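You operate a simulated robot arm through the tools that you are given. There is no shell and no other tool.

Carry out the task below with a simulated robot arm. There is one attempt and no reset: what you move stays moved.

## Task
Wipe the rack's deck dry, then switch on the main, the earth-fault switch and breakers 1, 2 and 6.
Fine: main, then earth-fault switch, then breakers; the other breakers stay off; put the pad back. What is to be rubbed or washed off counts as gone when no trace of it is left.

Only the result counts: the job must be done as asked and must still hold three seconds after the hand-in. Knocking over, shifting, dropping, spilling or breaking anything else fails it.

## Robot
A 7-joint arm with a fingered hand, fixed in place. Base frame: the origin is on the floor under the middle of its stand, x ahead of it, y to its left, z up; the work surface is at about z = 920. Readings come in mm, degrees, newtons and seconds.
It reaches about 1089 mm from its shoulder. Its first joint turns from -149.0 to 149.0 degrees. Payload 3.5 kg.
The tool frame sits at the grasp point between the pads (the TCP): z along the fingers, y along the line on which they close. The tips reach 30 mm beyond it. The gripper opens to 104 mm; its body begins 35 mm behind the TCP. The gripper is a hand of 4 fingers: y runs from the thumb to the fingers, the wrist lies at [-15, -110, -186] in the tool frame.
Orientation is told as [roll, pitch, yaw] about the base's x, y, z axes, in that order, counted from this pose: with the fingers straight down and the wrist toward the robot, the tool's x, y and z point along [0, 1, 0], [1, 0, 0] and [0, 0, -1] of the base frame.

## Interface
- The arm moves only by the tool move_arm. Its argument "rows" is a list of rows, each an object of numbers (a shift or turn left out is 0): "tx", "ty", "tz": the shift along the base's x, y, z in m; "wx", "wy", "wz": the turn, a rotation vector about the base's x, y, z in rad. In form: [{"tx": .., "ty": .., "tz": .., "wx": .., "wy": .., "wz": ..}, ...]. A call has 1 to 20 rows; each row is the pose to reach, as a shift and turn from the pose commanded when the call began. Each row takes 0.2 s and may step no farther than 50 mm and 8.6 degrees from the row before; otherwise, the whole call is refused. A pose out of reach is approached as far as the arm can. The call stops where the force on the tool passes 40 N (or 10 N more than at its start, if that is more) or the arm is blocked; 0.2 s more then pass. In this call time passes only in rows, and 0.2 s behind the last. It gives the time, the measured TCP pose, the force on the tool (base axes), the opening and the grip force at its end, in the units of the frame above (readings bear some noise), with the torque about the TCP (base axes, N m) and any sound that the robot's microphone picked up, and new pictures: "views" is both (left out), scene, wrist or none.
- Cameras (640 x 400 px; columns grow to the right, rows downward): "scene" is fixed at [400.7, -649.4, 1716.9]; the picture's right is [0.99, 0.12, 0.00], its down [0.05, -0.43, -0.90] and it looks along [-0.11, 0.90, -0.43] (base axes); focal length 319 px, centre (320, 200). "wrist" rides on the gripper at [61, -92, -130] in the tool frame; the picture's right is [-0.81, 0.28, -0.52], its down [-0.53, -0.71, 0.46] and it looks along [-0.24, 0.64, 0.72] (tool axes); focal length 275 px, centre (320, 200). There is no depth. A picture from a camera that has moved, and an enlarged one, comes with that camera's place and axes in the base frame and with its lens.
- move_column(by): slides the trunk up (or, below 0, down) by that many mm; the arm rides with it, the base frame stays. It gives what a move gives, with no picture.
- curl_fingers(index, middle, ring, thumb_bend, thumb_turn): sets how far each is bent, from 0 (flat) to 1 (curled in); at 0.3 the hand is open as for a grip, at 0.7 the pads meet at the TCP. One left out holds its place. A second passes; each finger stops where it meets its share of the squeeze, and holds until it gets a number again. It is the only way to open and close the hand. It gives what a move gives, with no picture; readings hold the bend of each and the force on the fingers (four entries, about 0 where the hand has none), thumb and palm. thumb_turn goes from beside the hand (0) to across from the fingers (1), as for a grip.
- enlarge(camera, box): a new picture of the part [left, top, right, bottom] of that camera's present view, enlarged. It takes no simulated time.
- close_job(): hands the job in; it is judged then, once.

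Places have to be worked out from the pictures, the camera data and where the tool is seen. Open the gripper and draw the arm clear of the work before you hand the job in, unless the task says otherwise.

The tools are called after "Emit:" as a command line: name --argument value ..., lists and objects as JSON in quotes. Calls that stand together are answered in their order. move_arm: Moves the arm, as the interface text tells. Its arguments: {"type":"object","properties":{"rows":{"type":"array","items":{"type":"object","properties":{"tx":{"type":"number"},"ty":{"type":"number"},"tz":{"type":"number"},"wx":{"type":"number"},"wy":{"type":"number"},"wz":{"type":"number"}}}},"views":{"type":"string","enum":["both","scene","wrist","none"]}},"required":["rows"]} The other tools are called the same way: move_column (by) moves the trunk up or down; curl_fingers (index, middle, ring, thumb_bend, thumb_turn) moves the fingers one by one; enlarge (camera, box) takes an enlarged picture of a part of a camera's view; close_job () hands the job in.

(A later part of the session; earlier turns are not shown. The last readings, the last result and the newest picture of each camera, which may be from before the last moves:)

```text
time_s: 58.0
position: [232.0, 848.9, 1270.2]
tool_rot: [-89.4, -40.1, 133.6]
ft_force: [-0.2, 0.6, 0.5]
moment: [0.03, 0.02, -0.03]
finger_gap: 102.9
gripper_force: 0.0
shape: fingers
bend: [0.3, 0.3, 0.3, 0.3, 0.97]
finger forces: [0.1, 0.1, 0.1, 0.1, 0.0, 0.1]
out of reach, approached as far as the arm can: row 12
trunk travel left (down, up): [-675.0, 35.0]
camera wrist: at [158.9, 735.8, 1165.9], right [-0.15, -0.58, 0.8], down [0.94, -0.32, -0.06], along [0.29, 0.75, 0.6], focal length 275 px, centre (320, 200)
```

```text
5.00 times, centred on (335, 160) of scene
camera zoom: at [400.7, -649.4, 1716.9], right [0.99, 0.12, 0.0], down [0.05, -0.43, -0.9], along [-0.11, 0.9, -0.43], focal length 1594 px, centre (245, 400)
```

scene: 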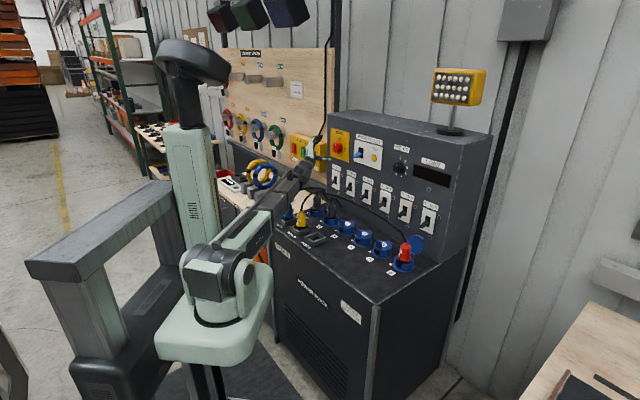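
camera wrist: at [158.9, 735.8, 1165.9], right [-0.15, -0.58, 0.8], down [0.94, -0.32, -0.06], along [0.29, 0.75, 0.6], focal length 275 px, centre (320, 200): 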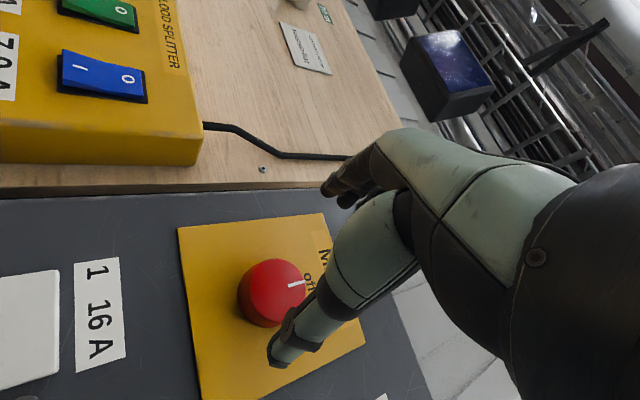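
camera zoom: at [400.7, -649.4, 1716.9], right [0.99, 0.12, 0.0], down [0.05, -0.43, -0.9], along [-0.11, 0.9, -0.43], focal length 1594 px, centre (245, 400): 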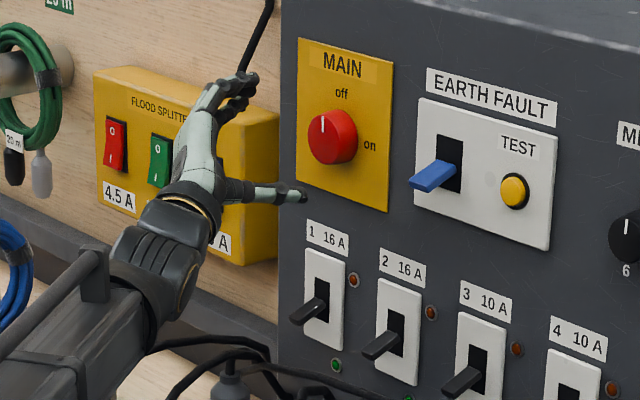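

Roll −50° is just beyond a joint limit, so I roll back to about −42°, which still leaves more than 90° of travel toward +50°. Then I re-check the pose.

Emit:
move_arm --rows '[{"wx": 0.05, "wy": 0.05}, {"wx": 0.0987, "wy": 0.0987}]' --views "wrist"

Emit:
enlarge --camera "wrist" --box '[200, 200, 360, 360]'

```text
time_s: 58.6
position: [233.6, 849.2, 1272.1]
tool_rot: [-89.9, -48.1, 135.0]
ft_force: [-0.4, -0.4, -0.3]
moment: [0.01, 0.02, 0.0]
finger_gap: 102.9
gripper_force: 0.0
shape: fingers
bend: [0.3, 0.3, 0.3, 0.3, 0.97]
finger forces: [0.1, 0.1, 0.1, 0.0, 0.0, 0.0]
trunk travel left (down, up): [-675.0, 35.0]
camera wrist: at [151.1, 746.1, 1161.6], right [-0.07, -0.66, 0.75], down [0.94, -0.3, -0.18], along [0.34, 0.69, 0.64], focal length 275 px, centre (320, 200)
```

wrist: 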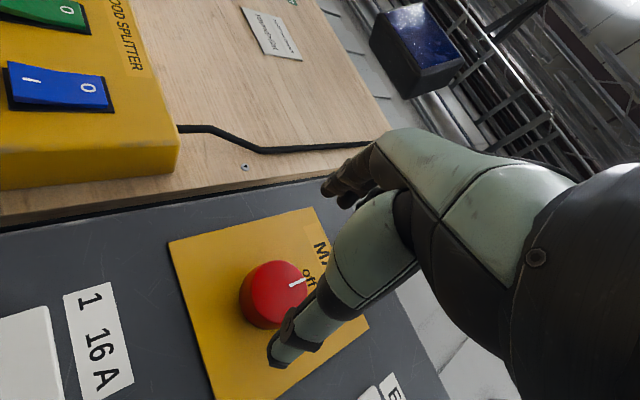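

```text
2.50 times, centred on (280, 280) of wrist
camera zoom: at [151.1, 746.1, 1161.6], right [-0.07, -0.66, 0.75], down [0.94, -0.3, -0.18], along [0.34, 0.69, 0.64], focal length 688 px, centre (420, 0)
```

zoom: 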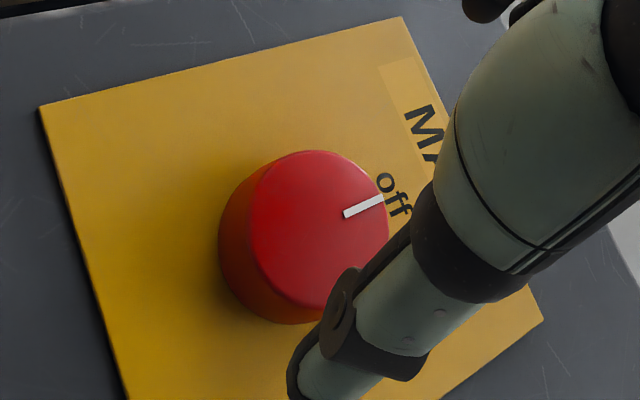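

Combining the three wrist views (rolls 0°, +45°, −42°) gives a knob axis at u≈−425.5, z≈1269. I shift by Δu +9.8 and Δz −3 mm, and advance about 35 mm toward the panel.

Emit:
move_arm --rows '[{"tx": 0.0069, "ty": -0.0069, "tz": -0.003}, {"tx": 0.019, "ty": 0.005, "tz": -0.003}, {"tx": 0.031, "ty": 0.017, "tz": -0.003}]' --views "both"

Emit:
enlarge --camera "wrist" --box '[220, 170, 400, 370]'

Emit:
enlarge --camera "scene" --box '[300, 120, 380, 180]'

```text
time_s: 59.4
position: [256.8, 867.5, 1268.7]
tool_rot: [-89.5, -48.3, 134.0]
ft_force: [-0.7, 0.1, -0.7]
moment: [0.04, -0.02, 0.0]
finger_gap: 103.4
gripper_force: 0.1
shape: fingers
bend: [0.3, 0.3, 0.3, 0.3, 0.97]
finger forces: [0.0, 0.0, 0.0, 0.0, 0.0, 0.0]
out of reach, approached as far as the arm can: row 3
trunk travel left (down, up): [-675.0, 35.0]
camera wrist: at [173.1, 765.3, 1160.3], right [-0.07, -0.66, 0.75], down [0.93, -0.31, -0.18], along [0.35, 0.69, 0.64], focal length 275 px, centre (320, 200)
```

scene: 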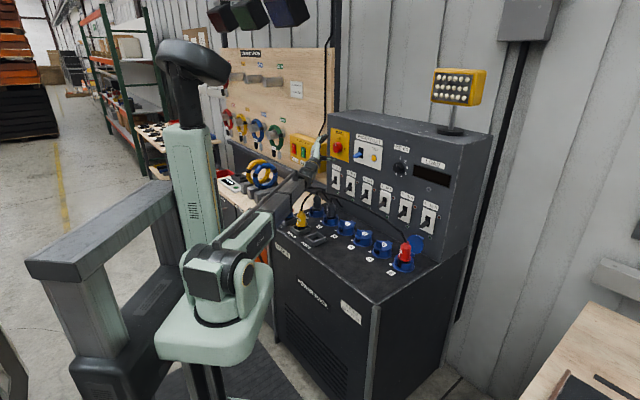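
wrist: 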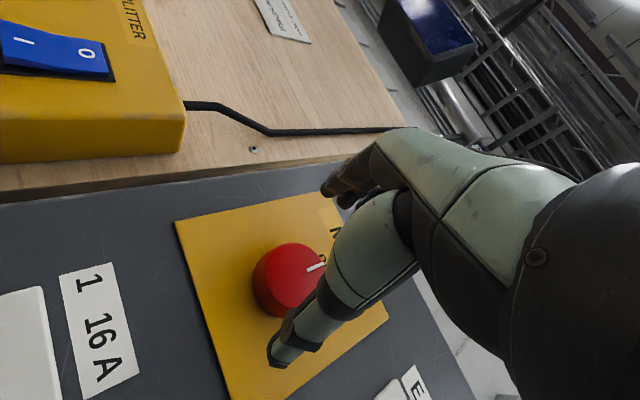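

```text
2.00 times, centred on (310, 270) of wrist
camera zoom: at [173.1, 765.3, 1160.3], right [-0.07, -0.66, 0.75], down [0.93, -0.31, -0.18], along [0.35, 0.69, 0.64], focal length 551 px, centre (340, 60)
```

zoom: 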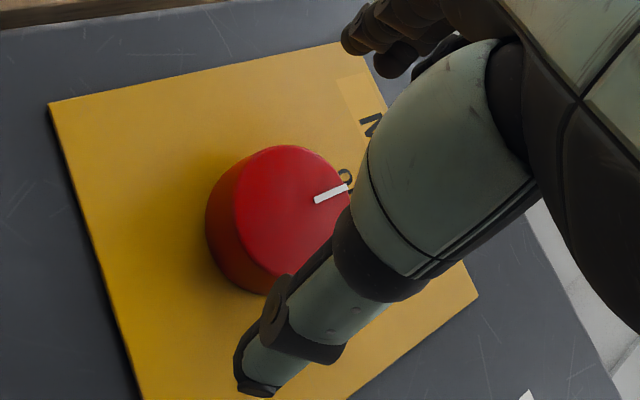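

```text
6.67 times, centred on (340, 150) of scene
camera zoom: at [400.7, -649.4, 1716.9], right [0.99, 0.12, 0.0], down [0.05, -0.43, -0.9], along [-0.11, 0.9, -0.43], focal length 2126 px, centre (187, 533)
```

zoom: 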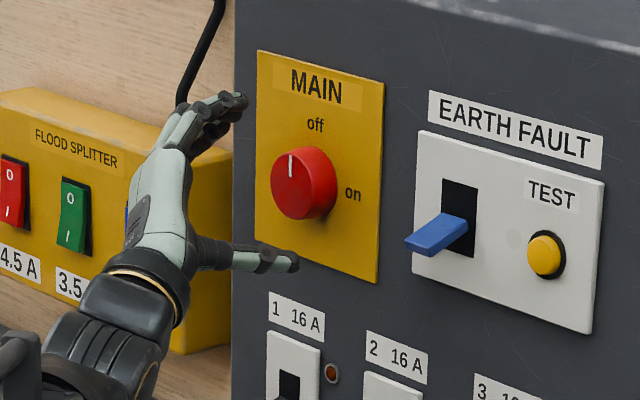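

The −42° roll also limits advancing, so I back off and test how far the positive roll goes, rolling to +70° at the stand-off.

Emit:
move_arm --rows '[{"tx": -0.012, "ty": -0.012, "wx": 0.05, "wy": 0.05}, {"tx": -0.02, "ty": -0.02, "wx": 0.148, "wy": 0.148}, {"tx": -0.02, "ty": -0.02, "wx": 0.246, "wy": 0.246}, {"tx": -0.02, "ty": -0.02, "wx": 0.344, "wy": 0.344}, {"tx": -0.02, "ty": -0.02, "wx": 0.442, "wy": 0.442}, {"tx": -0.02, "ty": -0.02, "wx": 0.54, "wy": 0.54}, {"tx": -0.02, "ty": -0.02, "wx": 0.638, "wy": 0.638}, {"tx": -0.02, "ty": -0.02, "wx": 0.736, "wy": 0.736}, {"tx": -0.02, "ty": -0.02, "wx": 0.834, "wy": 0.834}, {"tx": -0.02, "ty": -0.02, "wx": 0.932, "wy": 0.932}, {"tx": -0.02, "ty": -0.02, "wx": 1.03, "wy": 1.03}, {"tx": -0.02, "ty": -0.02, "wx": 1.128, "wy": 1.128}, {"tx": -0.02, "ty": -0.02, "wx": 1.226, "wy": 1.226}, {"tx": -0.02, "ty": -0.02, "wx": 1.324, "wy": 1.324}, {"tx": -0.02, "ty": -0.02, "wx": 1.39, "wy": 1.39}]' --views "both"

```text
time_s: 62.6
position: [236.6, 847.4, 1268.7]
tool_rot: [90.0, -19.2, -45.0]
ft_force: [0.2, -0.8, 0.9]
moment: [0.01, 0.02, -0.02]
finger_gap: 102.8
gripper_force: 0.1
shape: fingers
bend: [0.3, 0.3, 0.3, 0.3, 0.97]
finger forces: [0.0, 0.0, 0.1, 0.0, 0.0, 0.0]
trunk travel left (down, up): [-675.0, 35.0]
camera wrist: at [68.6, 831.2, 1296.9], right [0.01, -0.74, -0.68], down [-0.03, 0.68, -0.74], along [1.0, 0.02, -0.02], focal length 275 px, centre (320, 200)
```

scene: 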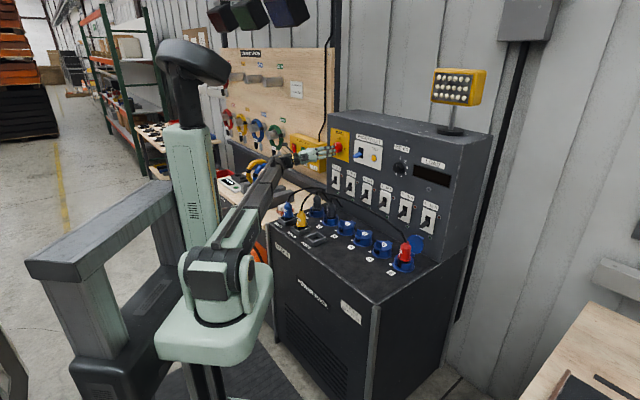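
wrist: 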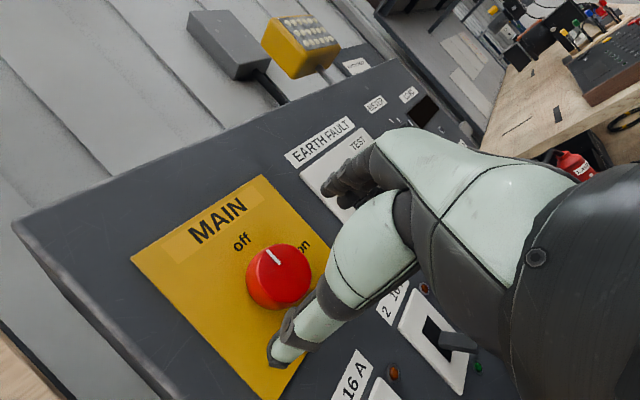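

Roll +70° is fine. I test advancing at this roll with open fingers to be sure the end pose at the knob is reachable.

Emit:
move_arm --rows '[{"tx": 0.0045, "ty": -0.0045}, {"tx": 0.0175, "ty": 0.0085}, {"tx": 0.0305, "ty": 0.0215}, {"tx": 0.0435, "ty": 0.0345}]' --views "both"

Emit:
enlarge --camera "wrist" --box '[220, 170, 400, 370]'

Emit:
enlarge --camera "scene" --box '[300, 120, 380, 180]'

```text
time_s: 63.6
position: [281.3, 881.7, 1268.1]
tool_rot: [90.0, -19.4, -44.9]
ft_force: [0.5, -0.2, 0.2]
moment: [0.01, -0.03, 0.0]
finger_gap: 103.1
gripper_force: 0.0
shape: fingers
bend: [0.3, 0.3, 0.3, 0.3, 0.97]
finger forces: [0.1, 0.0, 0.0, 0.0, 0.0, 0.0]
trunk travel left (down, up): [-675.0, 35.0]
camera wrist: at [113.3, 866.5, 1297.0], right [0.01, -0.74, -0.67], down [-0.03, 0.67, -0.74], along [1.0, 0.03, -0.02], focal length 275 px, centre (320, 200)
```

scene: 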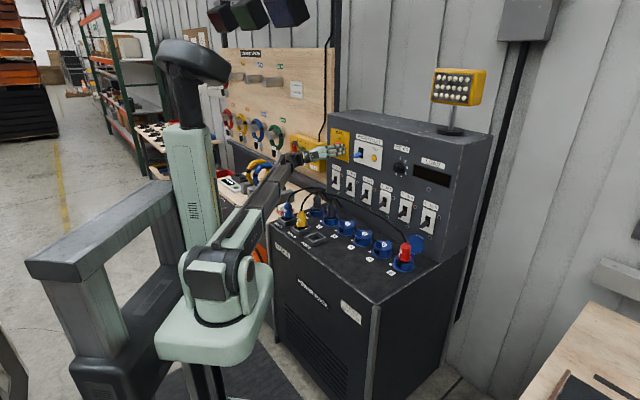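
wrist: 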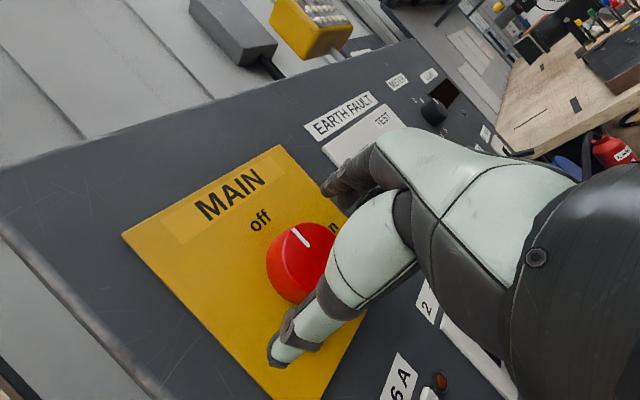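

```text
2.00 times, centred on (310, 270) of wrist
camera zoom: at [113.3, 866.5, 1297.0], right [0.01, -0.74, -0.67], down [-0.03, 0.67, -0.74], along [1.0, 0.03, -0.02], focal length 551 px, centre (340, 60)
```

zoom: 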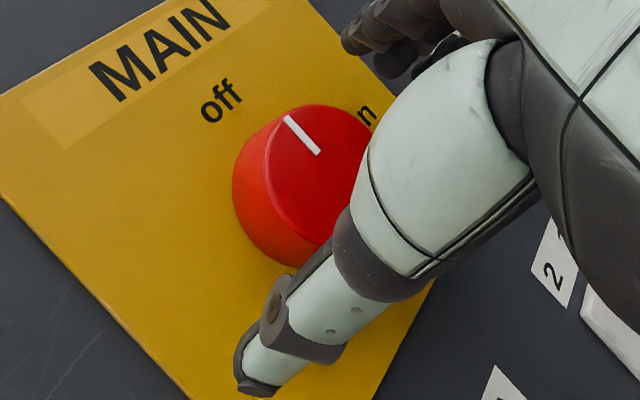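

```text
6.67 times, centred on (340, 150) of scene
camera zoom: at [400.7, -649.4, 1716.9], right [0.99, 0.12, 0.0], down [0.05, -0.43, -0.9], along [-0.11, 0.9, -0.43], focal length 2126 px, centre (187, 533)
```

zoom: 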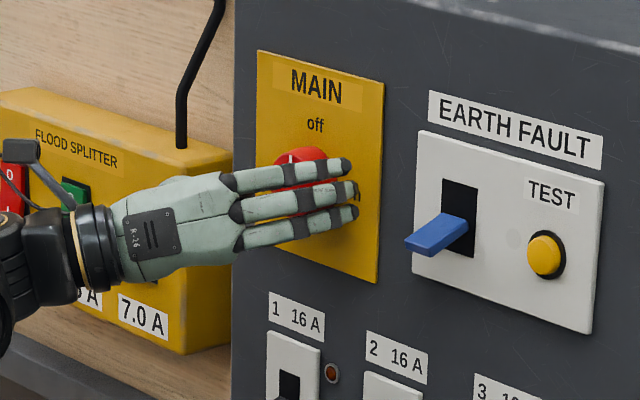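

At +70° the hand straddles the knob cleanly; the knob face works out to n≈852 and on-axis. With fingers still wide open I roll in place to about −20° to get the starting grip for the turn.

Emit:
move_arm --rows '[{"wx": -0.0936, "wy": -0.0936}, {"wx": -0.1872, "wy": -0.1872}, {"wx": -0.2808, "wy": -0.2808}, {"wx": -0.3744, "wy": -0.3744}, {"wx": -0.468, "wy": -0.468}, {"wx": -0.5616, "wy": -0.5616}, {"wx": -0.6552, "wy": -0.6552}, {"wx": -0.7488, "wy": -0.7488}, {"wx": -0.8424, "wy": -0.8424}, {"wx": -0.936, "wy": -0.936}, {"wx": -1.0296, "wy": -1.0296}, {"wx": -1.123, "wy": -1.123}]' --views "both"

Emit:
enlarge --camera "wrist" --box '[220, 170, 400, 370]'

Emit:
enlarge --camera "scene" --box '[300, 120, 380, 180]'

```text
time_s: 66.2
position: [278.9, 880.8, 1270.9]
tool_rot: [-90.1, -69.6, 134.9]
ft_force: [0.1, 0.2, -0.3]
moment: [-0.02, 0.01, 0.0]
finger_gap: 103.1
gripper_force: 0.1
shape: fingers
bend: [0.3, 0.3, 0.3, 0.3, 0.97]
finger forces: [0.0, 0.0, 0.0, 0.0, 0.1, 0.1]
trunk travel left (down, up): [-675.0, 35.0]
camera wrist: at [169.6, 807.9, 1162.2], right [0.1, -0.84, 0.54], down [0.85, -0.21, -0.48], along [0.52, 0.51, 0.69], focal length 275 px, centre (320, 200)
```

scene: 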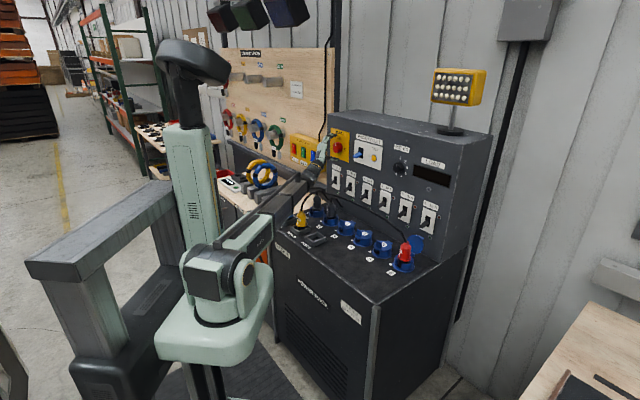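
wrist: 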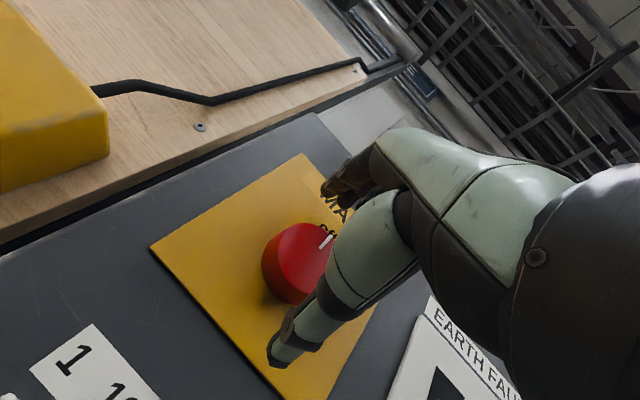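

```text
2.00 times, centred on (310, 270) of wrist
camera zoom: at [169.6, 807.9, 1162.2], right [0.1, -0.84, 0.54], down [0.85, -0.21, -0.48], along [0.52, 0.51, 0.69], focal length 551 px, centre (340, 60)
```

zoom: 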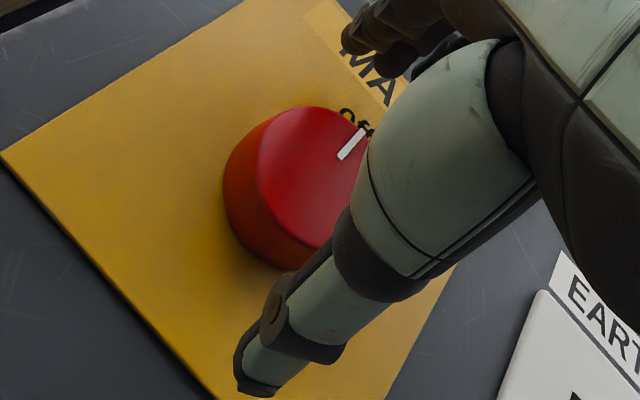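

```text
6.67 times, centred on (340, 150) of scene
camera zoom: at [400.7, -649.4, 1716.9], right [0.99, 0.12, 0.0], down [0.05, -0.43, -0.9], along [-0.11, 0.9, -0.43], focal length 2126 px, centre (187, 533)
```

zoom: 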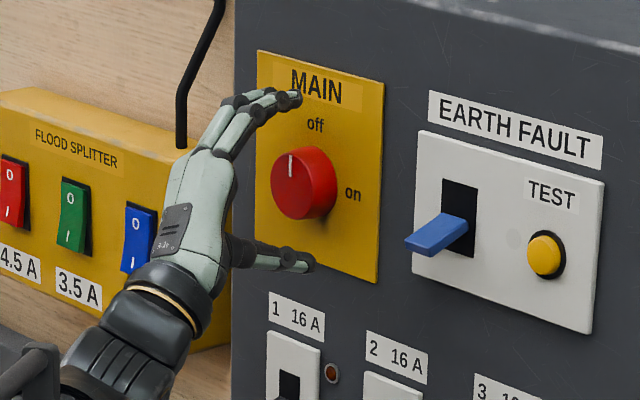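

Roll −20° reached and aligned within 1–2 mm. I advance 8 mm over the knob and close index, middle and thumb onto it in stages.

Emit:
move_arm --rows '[{"tx": 0.003, "ty": 0.003, "tz": -0.001}, {"tx": 0.0057, "ty": 0.0057, "tz": -0.001}]' --views "none"

Emit:
curl_fingers --index 0.48 --middle 0.48 --ring 0.36 --thumb_bend 0.48

Emit:
enlarge --camera "scene" --box '[300, 120, 380, 180]'

Emit:
enlarge --camera "wrist" --box '[220, 170, 400, 370]'

```text
time_s: 66.8
position: [286.0, 886.2, 1267.6]
tool_rot: [-90.1, -69.7, 135.0]
ft_force: [0.0, -0.1, -0.1]
moment: [-0.01, 0.03, 0.02]
finger_gap: 103.2
gripper_force: 0.0
shape: fingers
bend: [0.3, 0.3, 0.3, 0.3, 0.97]
finger forces: [0.0, 0.0, 0.0, 0.1, 0.0, 0.0]
trunk travel left (down, up): [-675.0, 35.0]
```

```text
time_s: 67.8
position: [284.2, 887.5, 1268.6]
tool_rot: [-89.9, -69.8, 135.0]
ft_force: [-0.6, 0.0, -0.5]
moment: [-0.02, 0.01, 0.0]
finger_gap: 57.9
gripper_force: 0.1
shape: fingers
bend: [0.48, 0.48, 0.36, 0.48, 0.97]
finger forces: [0.0, 0.0, 0.0, 0.1, 0.1, 0.1]
trunk travel left (down, up): [-675.0, 35.0]
```

```text
6.67 times, centred on (340, 150) of scene
camera zoom: at [400.7, -649.4, 1716.9], right [0.99, 0.12, 0.0], down [0.05, -0.43, -0.9], along [-0.11, 0.9, -0.43], focal length 2126 px, centre (187, 533)
```

zoom: 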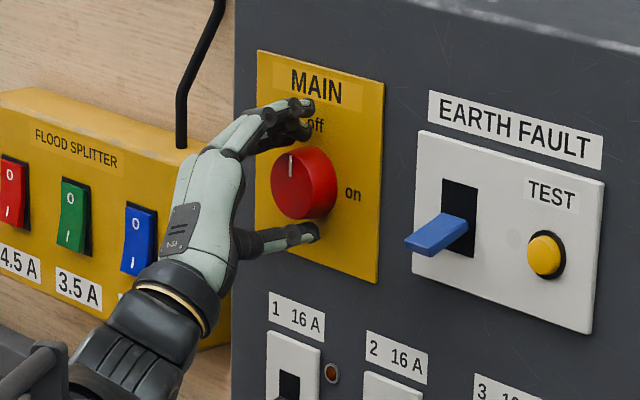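

```text
2.00 times, centred on (310, 270) of wrist
camera zoom: at [174.6, 813.8, 1161.4], right [0.1, -0.84, 0.54], down [0.85, -0.21, -0.48], along [0.52, 0.51, 0.69], focal length 551 px, centre (340, 60)
```

zoom: 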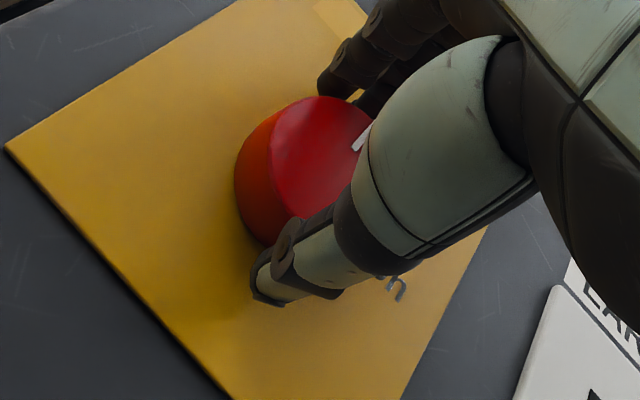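

Fingers are close on both sides with no contact yet (gap 58 mm). I close further to seize the knob.

Emit:
curl_fingers --index 0.56 --middle 0.56 --ring 0.42 --thumb_bend 0.56

Emit:
enlarge --camera "scene" --box '[300, 120, 380, 180]'

Emit:
enlarge --camera "wrist" --box '[220, 170, 400, 370]'

```text
time_s: 68.8
position: [285.0, 887.4, 1268.5]
tool_rot: [-90.0, -69.8, 135.0]
ft_force: [-1.4, -0.7, 1.0]
moment: [0.02, -0.04, 0.0]
finger_gap: 46.9
gripper_force: 3.7
shape: fingers
bend: [0.53, 0.54, 0.42, 0.52, 0.97]
finger forces: [2.3, 1.9, 0.1, 0.0, 3.2, 0.1]
trunk travel left (down, up): [-675.0, 35.0]
```

```text
6.67 times, centred on (340, 150) of scene
camera zoom: at [400.7, -649.4, 1716.9], right [0.99, 0.12, 0.0], down [0.05, -0.43, -0.9], along [-0.11, 0.9, -0.43], focal length 2126 px, centre (187, 533)
```

zoom: 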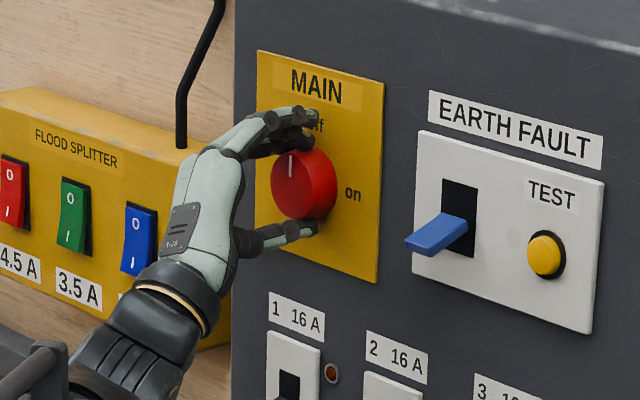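

```text
2.00 times, centred on (310, 270) of wrist
camera zoom: at [174.5, 813.7, 1161.5], right [0.1, -0.84, 0.54], down [0.85, -0.21, -0.48], along [0.52, 0.51, 0.69], focal length 551 px, centre (340, 60)
```

zoom: 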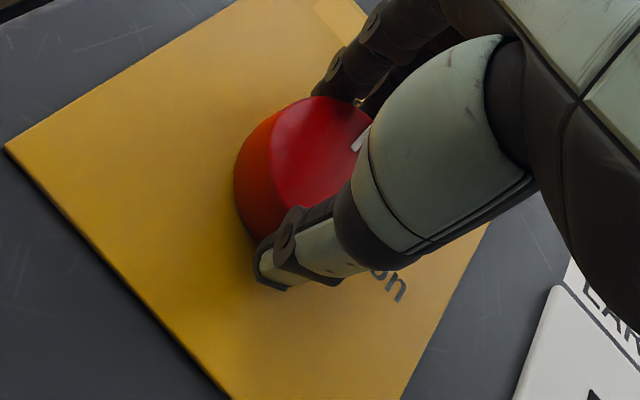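

Balanced contact at a 47 mm gap, matching the knob diameter. I squeeze harder for torque.

Emit:
curl_fingers --index 0.66 --middle 0.66 --ring 0.42 --thumb_bend 0.68

```text
time_s: 69.8
position: [285.1, 885.7, 1270.3]
tool_rot: [-90.0, -69.8, 135.1]
ft_force: [0.2, 1.0, 7.8]
moment: [0.19, -0.21, 0.0]
finger_gap: 44.7
gripper_force: 14.7
shape: fingers
bend: [0.54, 0.57, 0.42, 0.55, 0.97]
finger forces: [9.3, 8.3, 0.0, 0.0, 11.2, 0.0]
trunk travel left (down, up): [-675.0, 35.0]
```

Firm grip of about 15 N. I turn clockwise (about +n) by 30° first and check that the knob follows.

Emit:
move_arm --rows '[{"wx": 0.074, "wy": 0.074}, {"wx": 0.148, "wy": 0.148}, {"wx": 0.222, "wy": 0.222}, {"wx": 0.296, "wy": 0.296}, {"wx": 0.37, "wy": 0.37}]' --views "wrist"

Emit:
enlarge --camera "scene" --box '[310, 120, 370, 170]'

Emit:
enlarge --camera "wrist" --box '[220, 170, 400, 370]'

```text
time_s: 71.0
position: [284.7, 885.5, 1269.0]
tool_rot: [90.2, -80.1, -45.2]
ft_force: [-1.2, -4.3, 5.6]
moment: [0.12, -0.16, -0.12]
finger_gap: 44.6
gripper_force: 15.2
shape: fingers
bend: [0.54, 0.57, 0.42, 0.55, 0.97]
finger forces: [9.7, 8.2, 0.1, 0.0, 11.8, 0.0]
trunk travel left (down, up): [-675.0, 35.0]
camera wrist: at [139.8, 848.3, 1189.3], right [0.23, -0.96, 0.13], down [0.61, 0.04, -0.79], along [0.76, 0.26, 0.59], focal length 275 px, centre (320, 200)
```

wrist: 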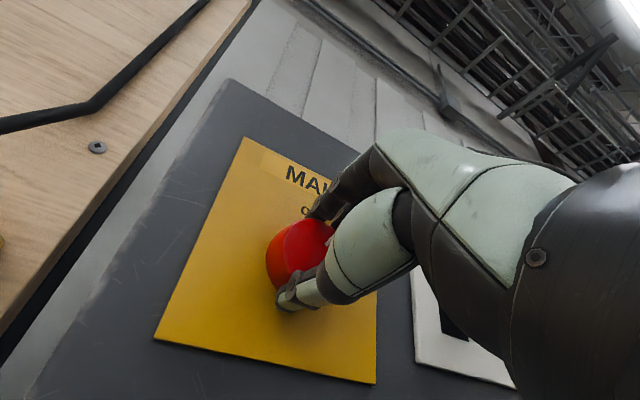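

```text
8.00 times, centred on (340, 145) of scene
camera zoom: at [400.7, -649.4, 1716.9], right [0.99, 0.12, 0.0], down [0.05, -0.43, -0.9], along [-0.11, 0.9, -0.43], focal length 2551 px, centre (160, 640)
```

zoom: 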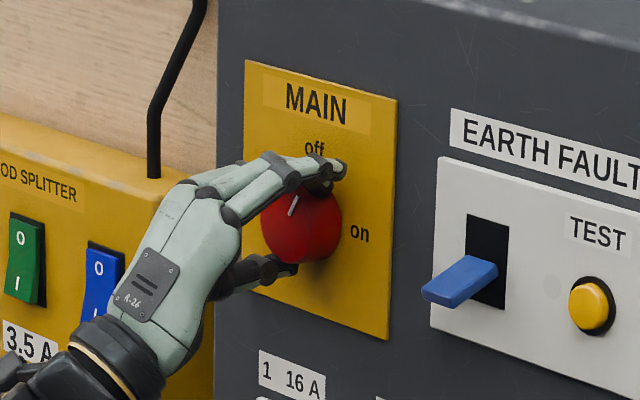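

```text
2.00 times, centred on (310, 270) of wrist
camera zoom: at [139.8, 848.3, 1189.3], right [0.23, -0.96, 0.13], down [0.61, 0.04, -0.79], along [0.76, 0.26, 0.59], focal length 551 px, centre (340, 60)
```

zoom: 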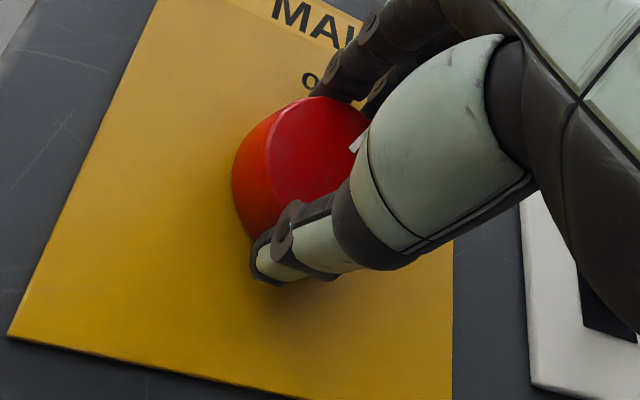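

The knob follows without slipping (mark fixed relative to the hand). I continue the clockwise turn another 63° to bring it to "on".

Emit:
move_arm --rows '[{"wx": 0.0865, "wy": 0.0865}, {"wx": 0.173, "wy": 0.173}, {"wx": 0.2595, "wy": 0.2595}, {"wx": 0.346, "wy": 0.346}, {"wx": 0.4325, "wy": 0.4325}, {"wx": 0.519, "wy": 0.519}, {"wx": 0.6055, "wy": 0.6055}, {"wx": 0.692, "wy": 0.692}, {"wx": 0.7785, "wy": 0.7785}]' --views "wrist"

Emit:
enlarge --camera "scene" --box '[310, 120, 370, 170]'

Emit:
enlarge --camera "wrist" --box '[220, 170, 400, 370]'

```text
time_s: 73.0
position: [284.5, 886.2, 1269.1]
tool_rot: [90.1, -17.0, -45.0]
ft_force: [2.5, -9.5, -0.5]
moment: [-0.1, -0.15, -0.32]
finger_gap: 44.5
gripper_force: 15.3
shape: fingers
bend: [0.54, 0.57, 0.42, 0.55, 0.98]
finger forces: [9.8, 10.0, 0.1, 0.0, 11.5, 0.0]
trunk travel left (down, up): [-675.0, 35.0]
camera wrist: at [118.9, 869.4, 1300.6], right [-0.01, -0.72, -0.69], down [-0.05, 0.69, -0.72], along [1.0, 0.03, -0.04], focal length 275 px, centre (320, 200)
```

wrist: 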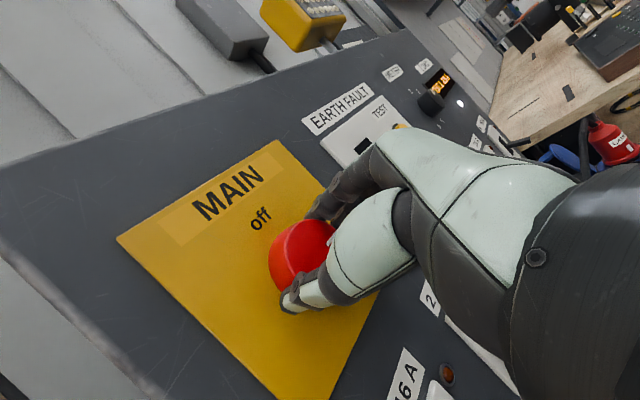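

```text
8.00 times, centred on (340, 145) of scene
camera zoom: at [400.7, -649.4, 1716.9], right [0.99, 0.12, 0.0], down [0.05, -0.43, -0.9], along [-0.11, 0.9, -0.43], focal length 2551 px, centre (160, 640)
```

zoom: 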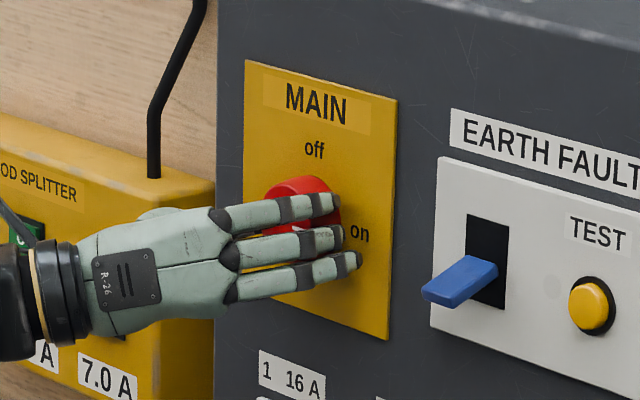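

```text
2.00 times, centred on (310, 270) of wrist
camera zoom: at [118.9, 869.4, 1300.6], right [-0.01, -0.72, -0.69], down [-0.05, 0.69, -0.72], along [1.0, 0.03, -0.04], focal length 551 px, centre (340, 60)
```

zoom: 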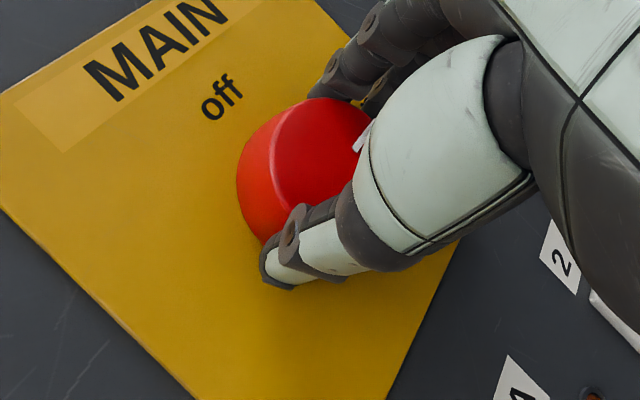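

The knob has turned about 93° and the LOAD display has lit up, so the main is on. I open the fingers and retract straight back.

Emit:
curl_fingers --index 0.46 --middle 0.46 --ring 0.36 --thumb_bend 0.46

Emit:
curl_fingers --index 0.3 --middle 0.3 --ring 0.3 --thumb_bend 0.3

Emit:
move_arm --rows '[{"tx": -0.02, "ty": -0.02}, {"tx": -0.05, "ty": -0.05}, {"tx": -0.08, "ty": -0.08}, {"tx": -0.11, "ty": -0.11}]' --views "both"

Emit:
enlarge --camera "scene" --box '[310, 110, 490, 220]'

Emit:
enlarge --camera "wrist" --box '[140, 130, 460, 390]'

```text
time_s: 74.0
position: [285.6, 886.9, 1268.0]
tool_rot: [90.0, -17.2, -45.0]
ft_force: [0.2, 0.7, -0.7]
moment: [0.01, 0.0, 0.01]
finger_gap: 62.3
gripper_force: 0.1
shape: fingers
bend: [0.46, 0.46, 0.36, 0.46, 0.98]
finger forces: [0.0, 0.0, 0.1, 0.0, 0.1, 0.0]
trunk travel left (down, up): [-675.0, 35.0]
```

```text
time_s: 75.0
position: [285.9, 888.1, 1268.0]
tool_rot: [90.0, -17.2, -45.0]
ft_force: [0.6, -0.2, 0.3]
moment: [0.0, 0.0, 0.01]
finger_gap: 102.4
gripper_force: 0.1
shape: fingers
bend: [0.3, 0.3, 0.3, 0.3, 0.98]
finger forces: [0.0, 0.0, 0.0, 0.1, 0.1, 0.1]
trunk travel left (down, up): [-675.0, 35.0]
```

```text
time_s: 76.0
position: [174.6, 775.4, 1267.9]
tool_rot: [90.0, -17.1, -45.0]
ft_force: [0.1, -0.2, 0.4]
moment: [0.0, 0.03, 0.02]
finger_gap: 103.1
gripper_force: 0.2
shape: fingers
bend: [0.3, 0.3, 0.3, 0.3, 0.98]
finger forces: [0.0, 0.1, 0.0, 0.0, 0.0, 0.0]
trunk travel left (down, up): [-675.0, 35.0]
camera wrist: at [6.8, 760.6, 1299.6], right [-0.01, -0.72, -0.69], down [-0.05, 0.69, -0.72], along [1.0, 0.03, -0.04], focal length 275 px, centre (320, 200)
```

scene: 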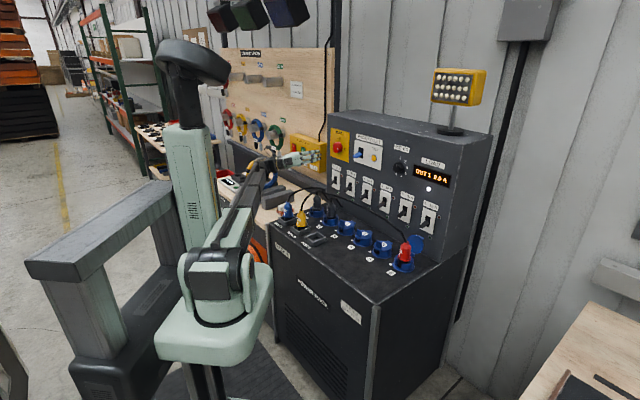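
wrist: 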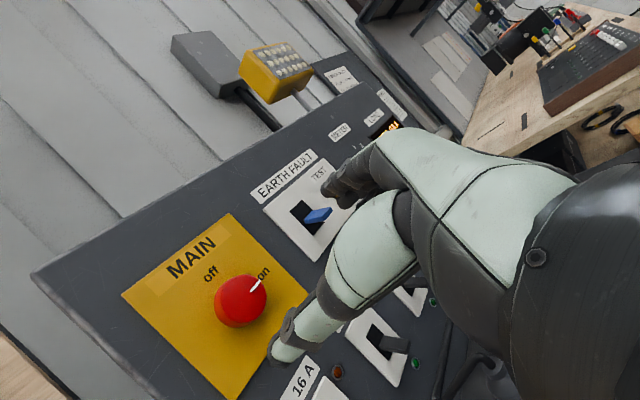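

```text
3.56 times, centred on (400, 165) of scene
camera zoom: at [400.7, -649.4, 1716.9], right [0.99, 0.12, 0.0], down [0.05, -0.43, -0.9], along [-0.11, 0.9, -0.43], focal length 1134 px, centre (36, 324)
```

zoom: 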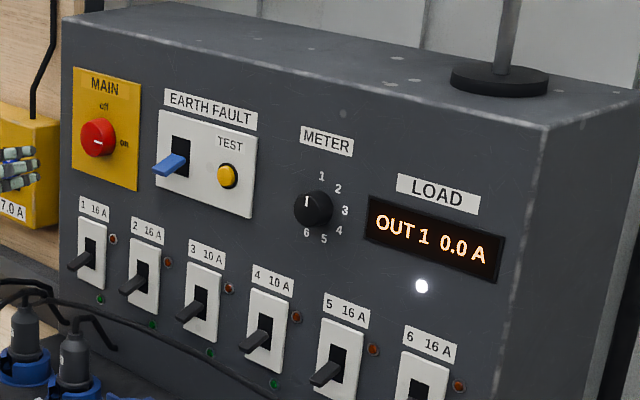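

```text
1.54 times, centred on (300, 260) of wrist
camera zoom: at [6.8, 760.6, 1299.6], right [-0.01, -0.72, -0.69], down [-0.05, 0.69, -0.72], along [1.0, 0.03, -0.04], focal length 424 px, centre (351, 108)
```

zoom: 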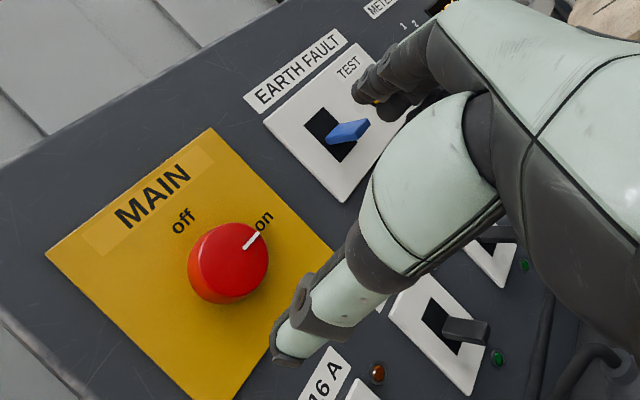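

Main is on (pointer at "on", display reads OUT 1 0.0 A). For the levers I want a lateral pinch with the thumb on one side and fingers on the other, pointing 45° down at the panel to stay above the plug cables. First I roll to +90°.

Emit:
move_arm --rows '[{"wx": 0.07, "wy": 0.07}, {"wx": 0.14, "wy": 0.14}, {"wx": 0.2098, "wy": 0.2098}]' --views "none"

Emit:
move_arm --rows '[{"tx": 0.015, "ty": -0.015, "tz": 0.01, "wx": -0.0925, "wy": 0.0925}, {"tx": 0.03, "ty": -0.03, "tz": 0.02, "wx": -0.185, "wy": 0.185}, {"tx": 0.045, "ty": -0.045, "tz": 0.03, "wx": -0.2775, "wy": 0.2775}, {"tx": 0.06, "ty": -0.06, "tz": 0.04, "wx": -0.37, "wy": 0.37}, {"tx": 0.075, "ty": -0.075, "tz": 0.05, "wx": -0.4625, "wy": 0.4625}, {"tx": 0.09, "ty": -0.09, "tz": 0.06, "wx": -0.555, "wy": 0.555}]' --views "both"

```text
time_s: 76.8
position: [175.3, 774.4, 1283.9]
tool_rot: [89.0, -0.7, -45.0]
ft_force: [0.6, 0.2, 0.4]
moment: [-0.02, 0.03, 0.03]
finger_gap: 102.7
gripper_force: 0.0
shape: fingers
bend: [0.3, 0.3, 0.3, 0.3, 0.98]
finger forces: [0.1, 0.0, 0.0, 0.0, 0.1, 0.0]
out of reach, approached as far as the arm can: row 3
trunk travel left (down, up): [-675.0, 35.0]
```

```text
time_s: 78.2
position: [266.8, 684.3, 1344.2]
tool_rot: [44.9, -0.1, -44.8]
ft_force: [0.3, 0.8, -0.9]
moment: [0.01, -0.01, 0.0]
finger_gap: 102.8
gripper_force: 0.0
shape: fingers
bend: [0.3, 0.3, 0.3, 0.3, 0.98]
finger forces: [0.0, 0.0, 0.0, 0.1, 0.0, 0.0]
trunk travel left (down, up): [-675.0, 35.0]
camera wrist: at [166.7, 715.1, 1479.5], right [-0.47, -0.86, -0.2], down [-0.54, 0.46, -0.7], along [0.7, -0.22, -0.68], focal length 275 px, centre (320, 200)
```

scene: 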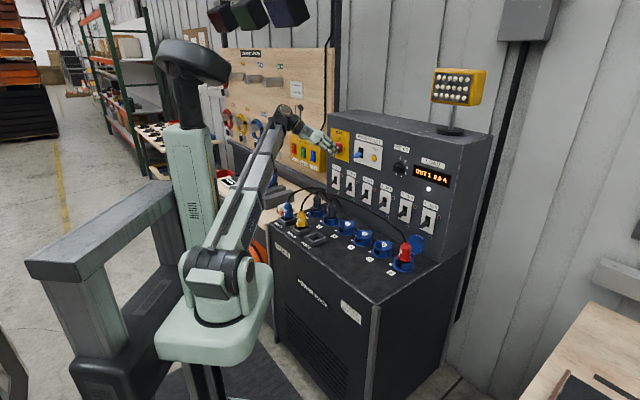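
wrist: 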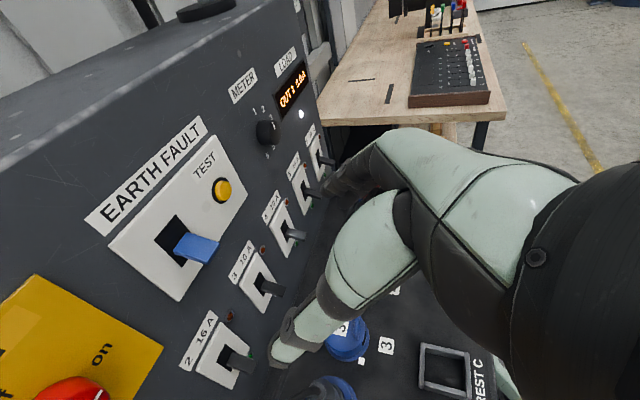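

Orientation is as wanted: fingers pointing 45° down at the panel, closing along the rack. I enlarge to measure the earth-fault lever and breaker levers.

Emit:
enlarge --camera "wrist" --box '[80, 110, 260, 310]'

Emit:
enlarge --camera "wrist" --box '[170, 110, 350, 390]'

Emit:
enlarge --camera "scene" --box '[345, 135, 385, 170]'

Emit:
enlarge --camera "scene" --box '[325, 160, 445, 245]'

```text
2.00 times, centred on (170, 210) of wrist
camera zoom: at [166.7, 715.1, 1479.5], right [-0.47, -0.86, -0.2], down [-0.54, 0.46, -0.7], along [0.7, -0.22, -0.68], focal length 551 px, centre (620, 180)
```

zoom: 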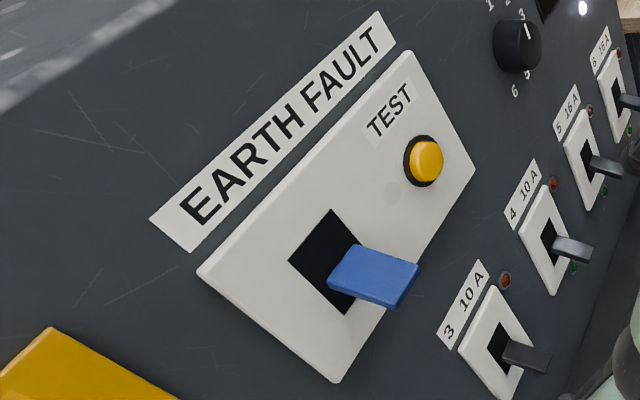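

```text
1.43 times, centred on (260, 250) of wrist
camera zoom: at [166.7, 715.1, 1479.5], right [-0.47, -0.86, -0.2], down [-0.54, 0.46, -0.7], along [0.7, -0.22, -0.68], focal length 393 px, centre (406, 129)
```

zoom: 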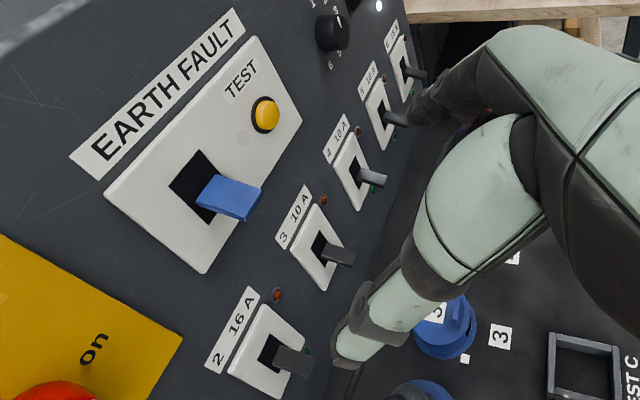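

```text
11.43 times, centred on (365, 152) of scene
camera zoom: at [400.7, -649.4, 1716.9], right [0.99, 0.12, 0.0], down [0.05, -0.43, -0.9], along [-0.11, 0.9, -0.43], focal length 3645 px, centre (-194, 743)
```

zoom: 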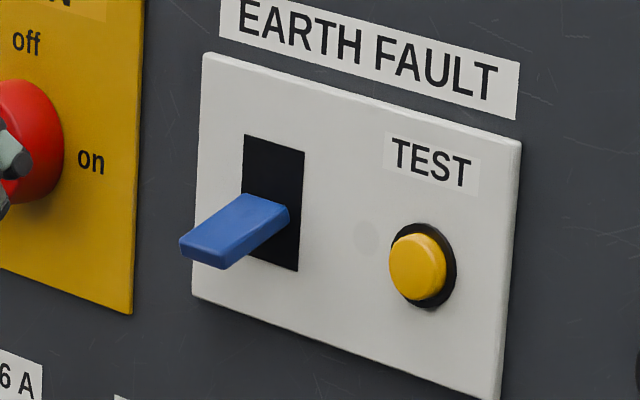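

```text
4.71 times, centred on (385, 202) of scene
camera zoom: at [400.7, -649.4, 1716.9], right [0.99, 0.12, 0.0], down [0.05, -0.43, -0.9], along [-0.11, 0.9, -0.43], focal length 1501 px, centre (14, 188)
```

zoom: 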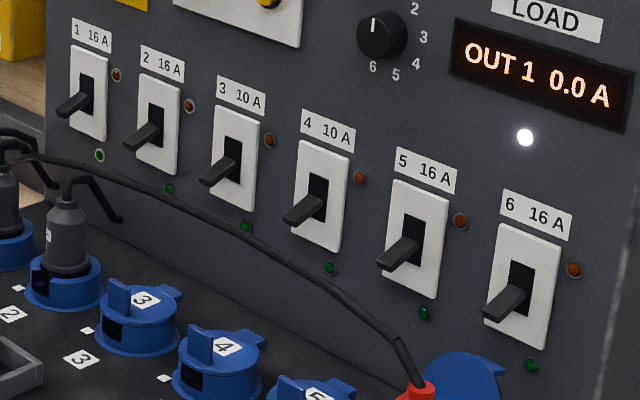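

The earth-fault paddle is about 30 mm wide and protrudes to n≈821 at z≈1267, u≈−274, almost horizontal at the bottom of its slot. I'll close the hand into a compact "beak" and use its upper (index) side to lift levers from below, so I close the fingers here in free air and look.

Emit:
curl_fingers --index 0.7 --middle 0.72 --ring 0.75 --thumb_bend 0.7

Emit:
move_arm --rows '[{"tx": 0.003, "ty": -0.003}]' --views "both"

Emit:
enlarge --camera "scene" --box '[280, 100, 370, 180]'

Emit:
enlarge --camera "wrist" --box '[220, 130, 420, 330]'

```text
time_s: 79.2
position: [266.6, 684.0, 1344.8]
tool_rot: [45.0, -0.1, -44.9]
ft_force: [-0.1, 0.1, 1.6]
moment: [-0.02, -0.01, 0.01]
finger_gap: 1.3
gripper_force: 0.0
shape: fingers
bend: [0.7, 0.72, 0.75, 0.7, 0.98]
finger forces: [0.0, 0.1, 0.0, 0.0, 0.0, 0.1]
trunk travel left (down, up): [-675.0, 35.0]
```

```text
time_s: 79.6
position: [270.0, 680.9, 1345.2]
tool_rot: [45.0, -0.1, -44.9]
ft_force: [0.4, 0.4, -0.3]
moment: [-0.02, -0.01, 0.01]
finger_gap: 1.5
gripper_force: 0.1
shape: fingers
bend: [0.7, 0.72, 0.75, 0.7, 0.98]
finger forces: [0.0, 0.0, 0.1, 0.0, 0.1, 0.0]
trunk travel left (down, up): [-675.0, 35.0]
camera wrist: at [169.9, 712.3, 1479.5], right [-0.47, -0.86, -0.21], down [-0.54, 0.46, -0.7], along [0.7, -0.21, -0.68], focal length 275 px, centre (320, 200)
```

scene: 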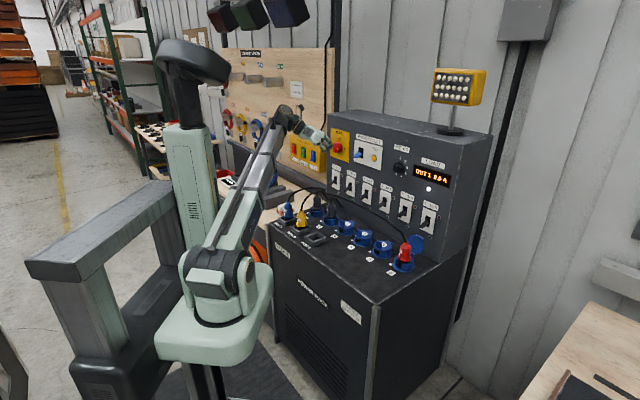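
wrist: 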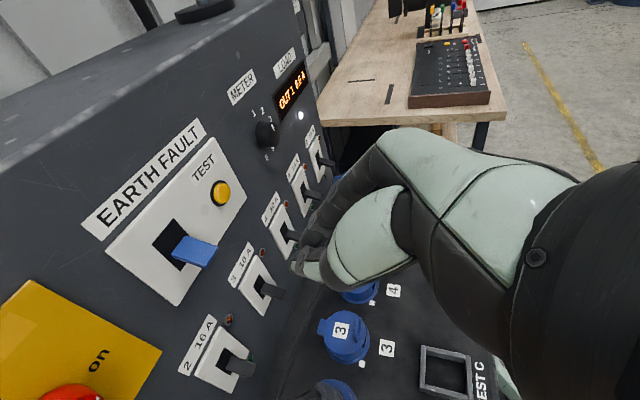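

```text
5.00 times, centred on (325, 140) of scene
camera zoom: at [400.7, -649.4, 1716.9], right [0.99, 0.12, 0.0], down [0.05, -0.43, -0.9], along [-0.11, 0.9, -0.43], focal length 1594 px, centre (295, 500)
```

zoom: 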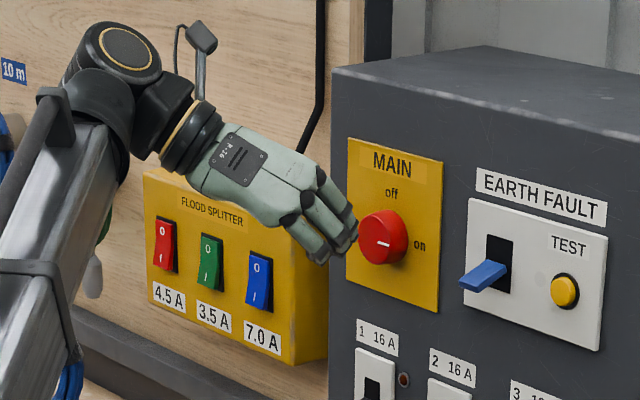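

```text
2.00 times, centred on (320, 230) of wrist
camera zoom: at [169.9, 712.3, 1479.5], right [-0.47, -0.86, -0.21], down [-0.54, 0.46, -0.7], along [0.7, -0.21, -0.68], focal length 551 px, centre (320, 140)
```

zoom: 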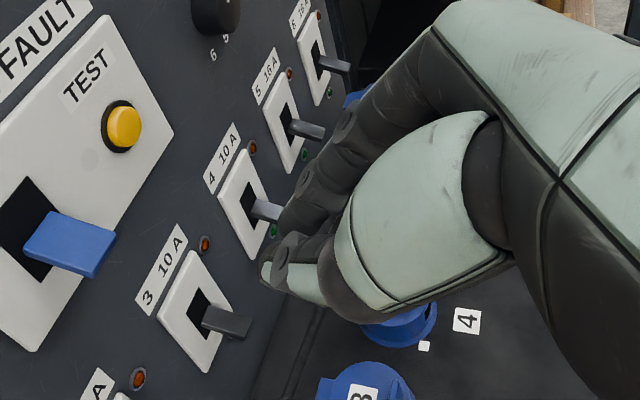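

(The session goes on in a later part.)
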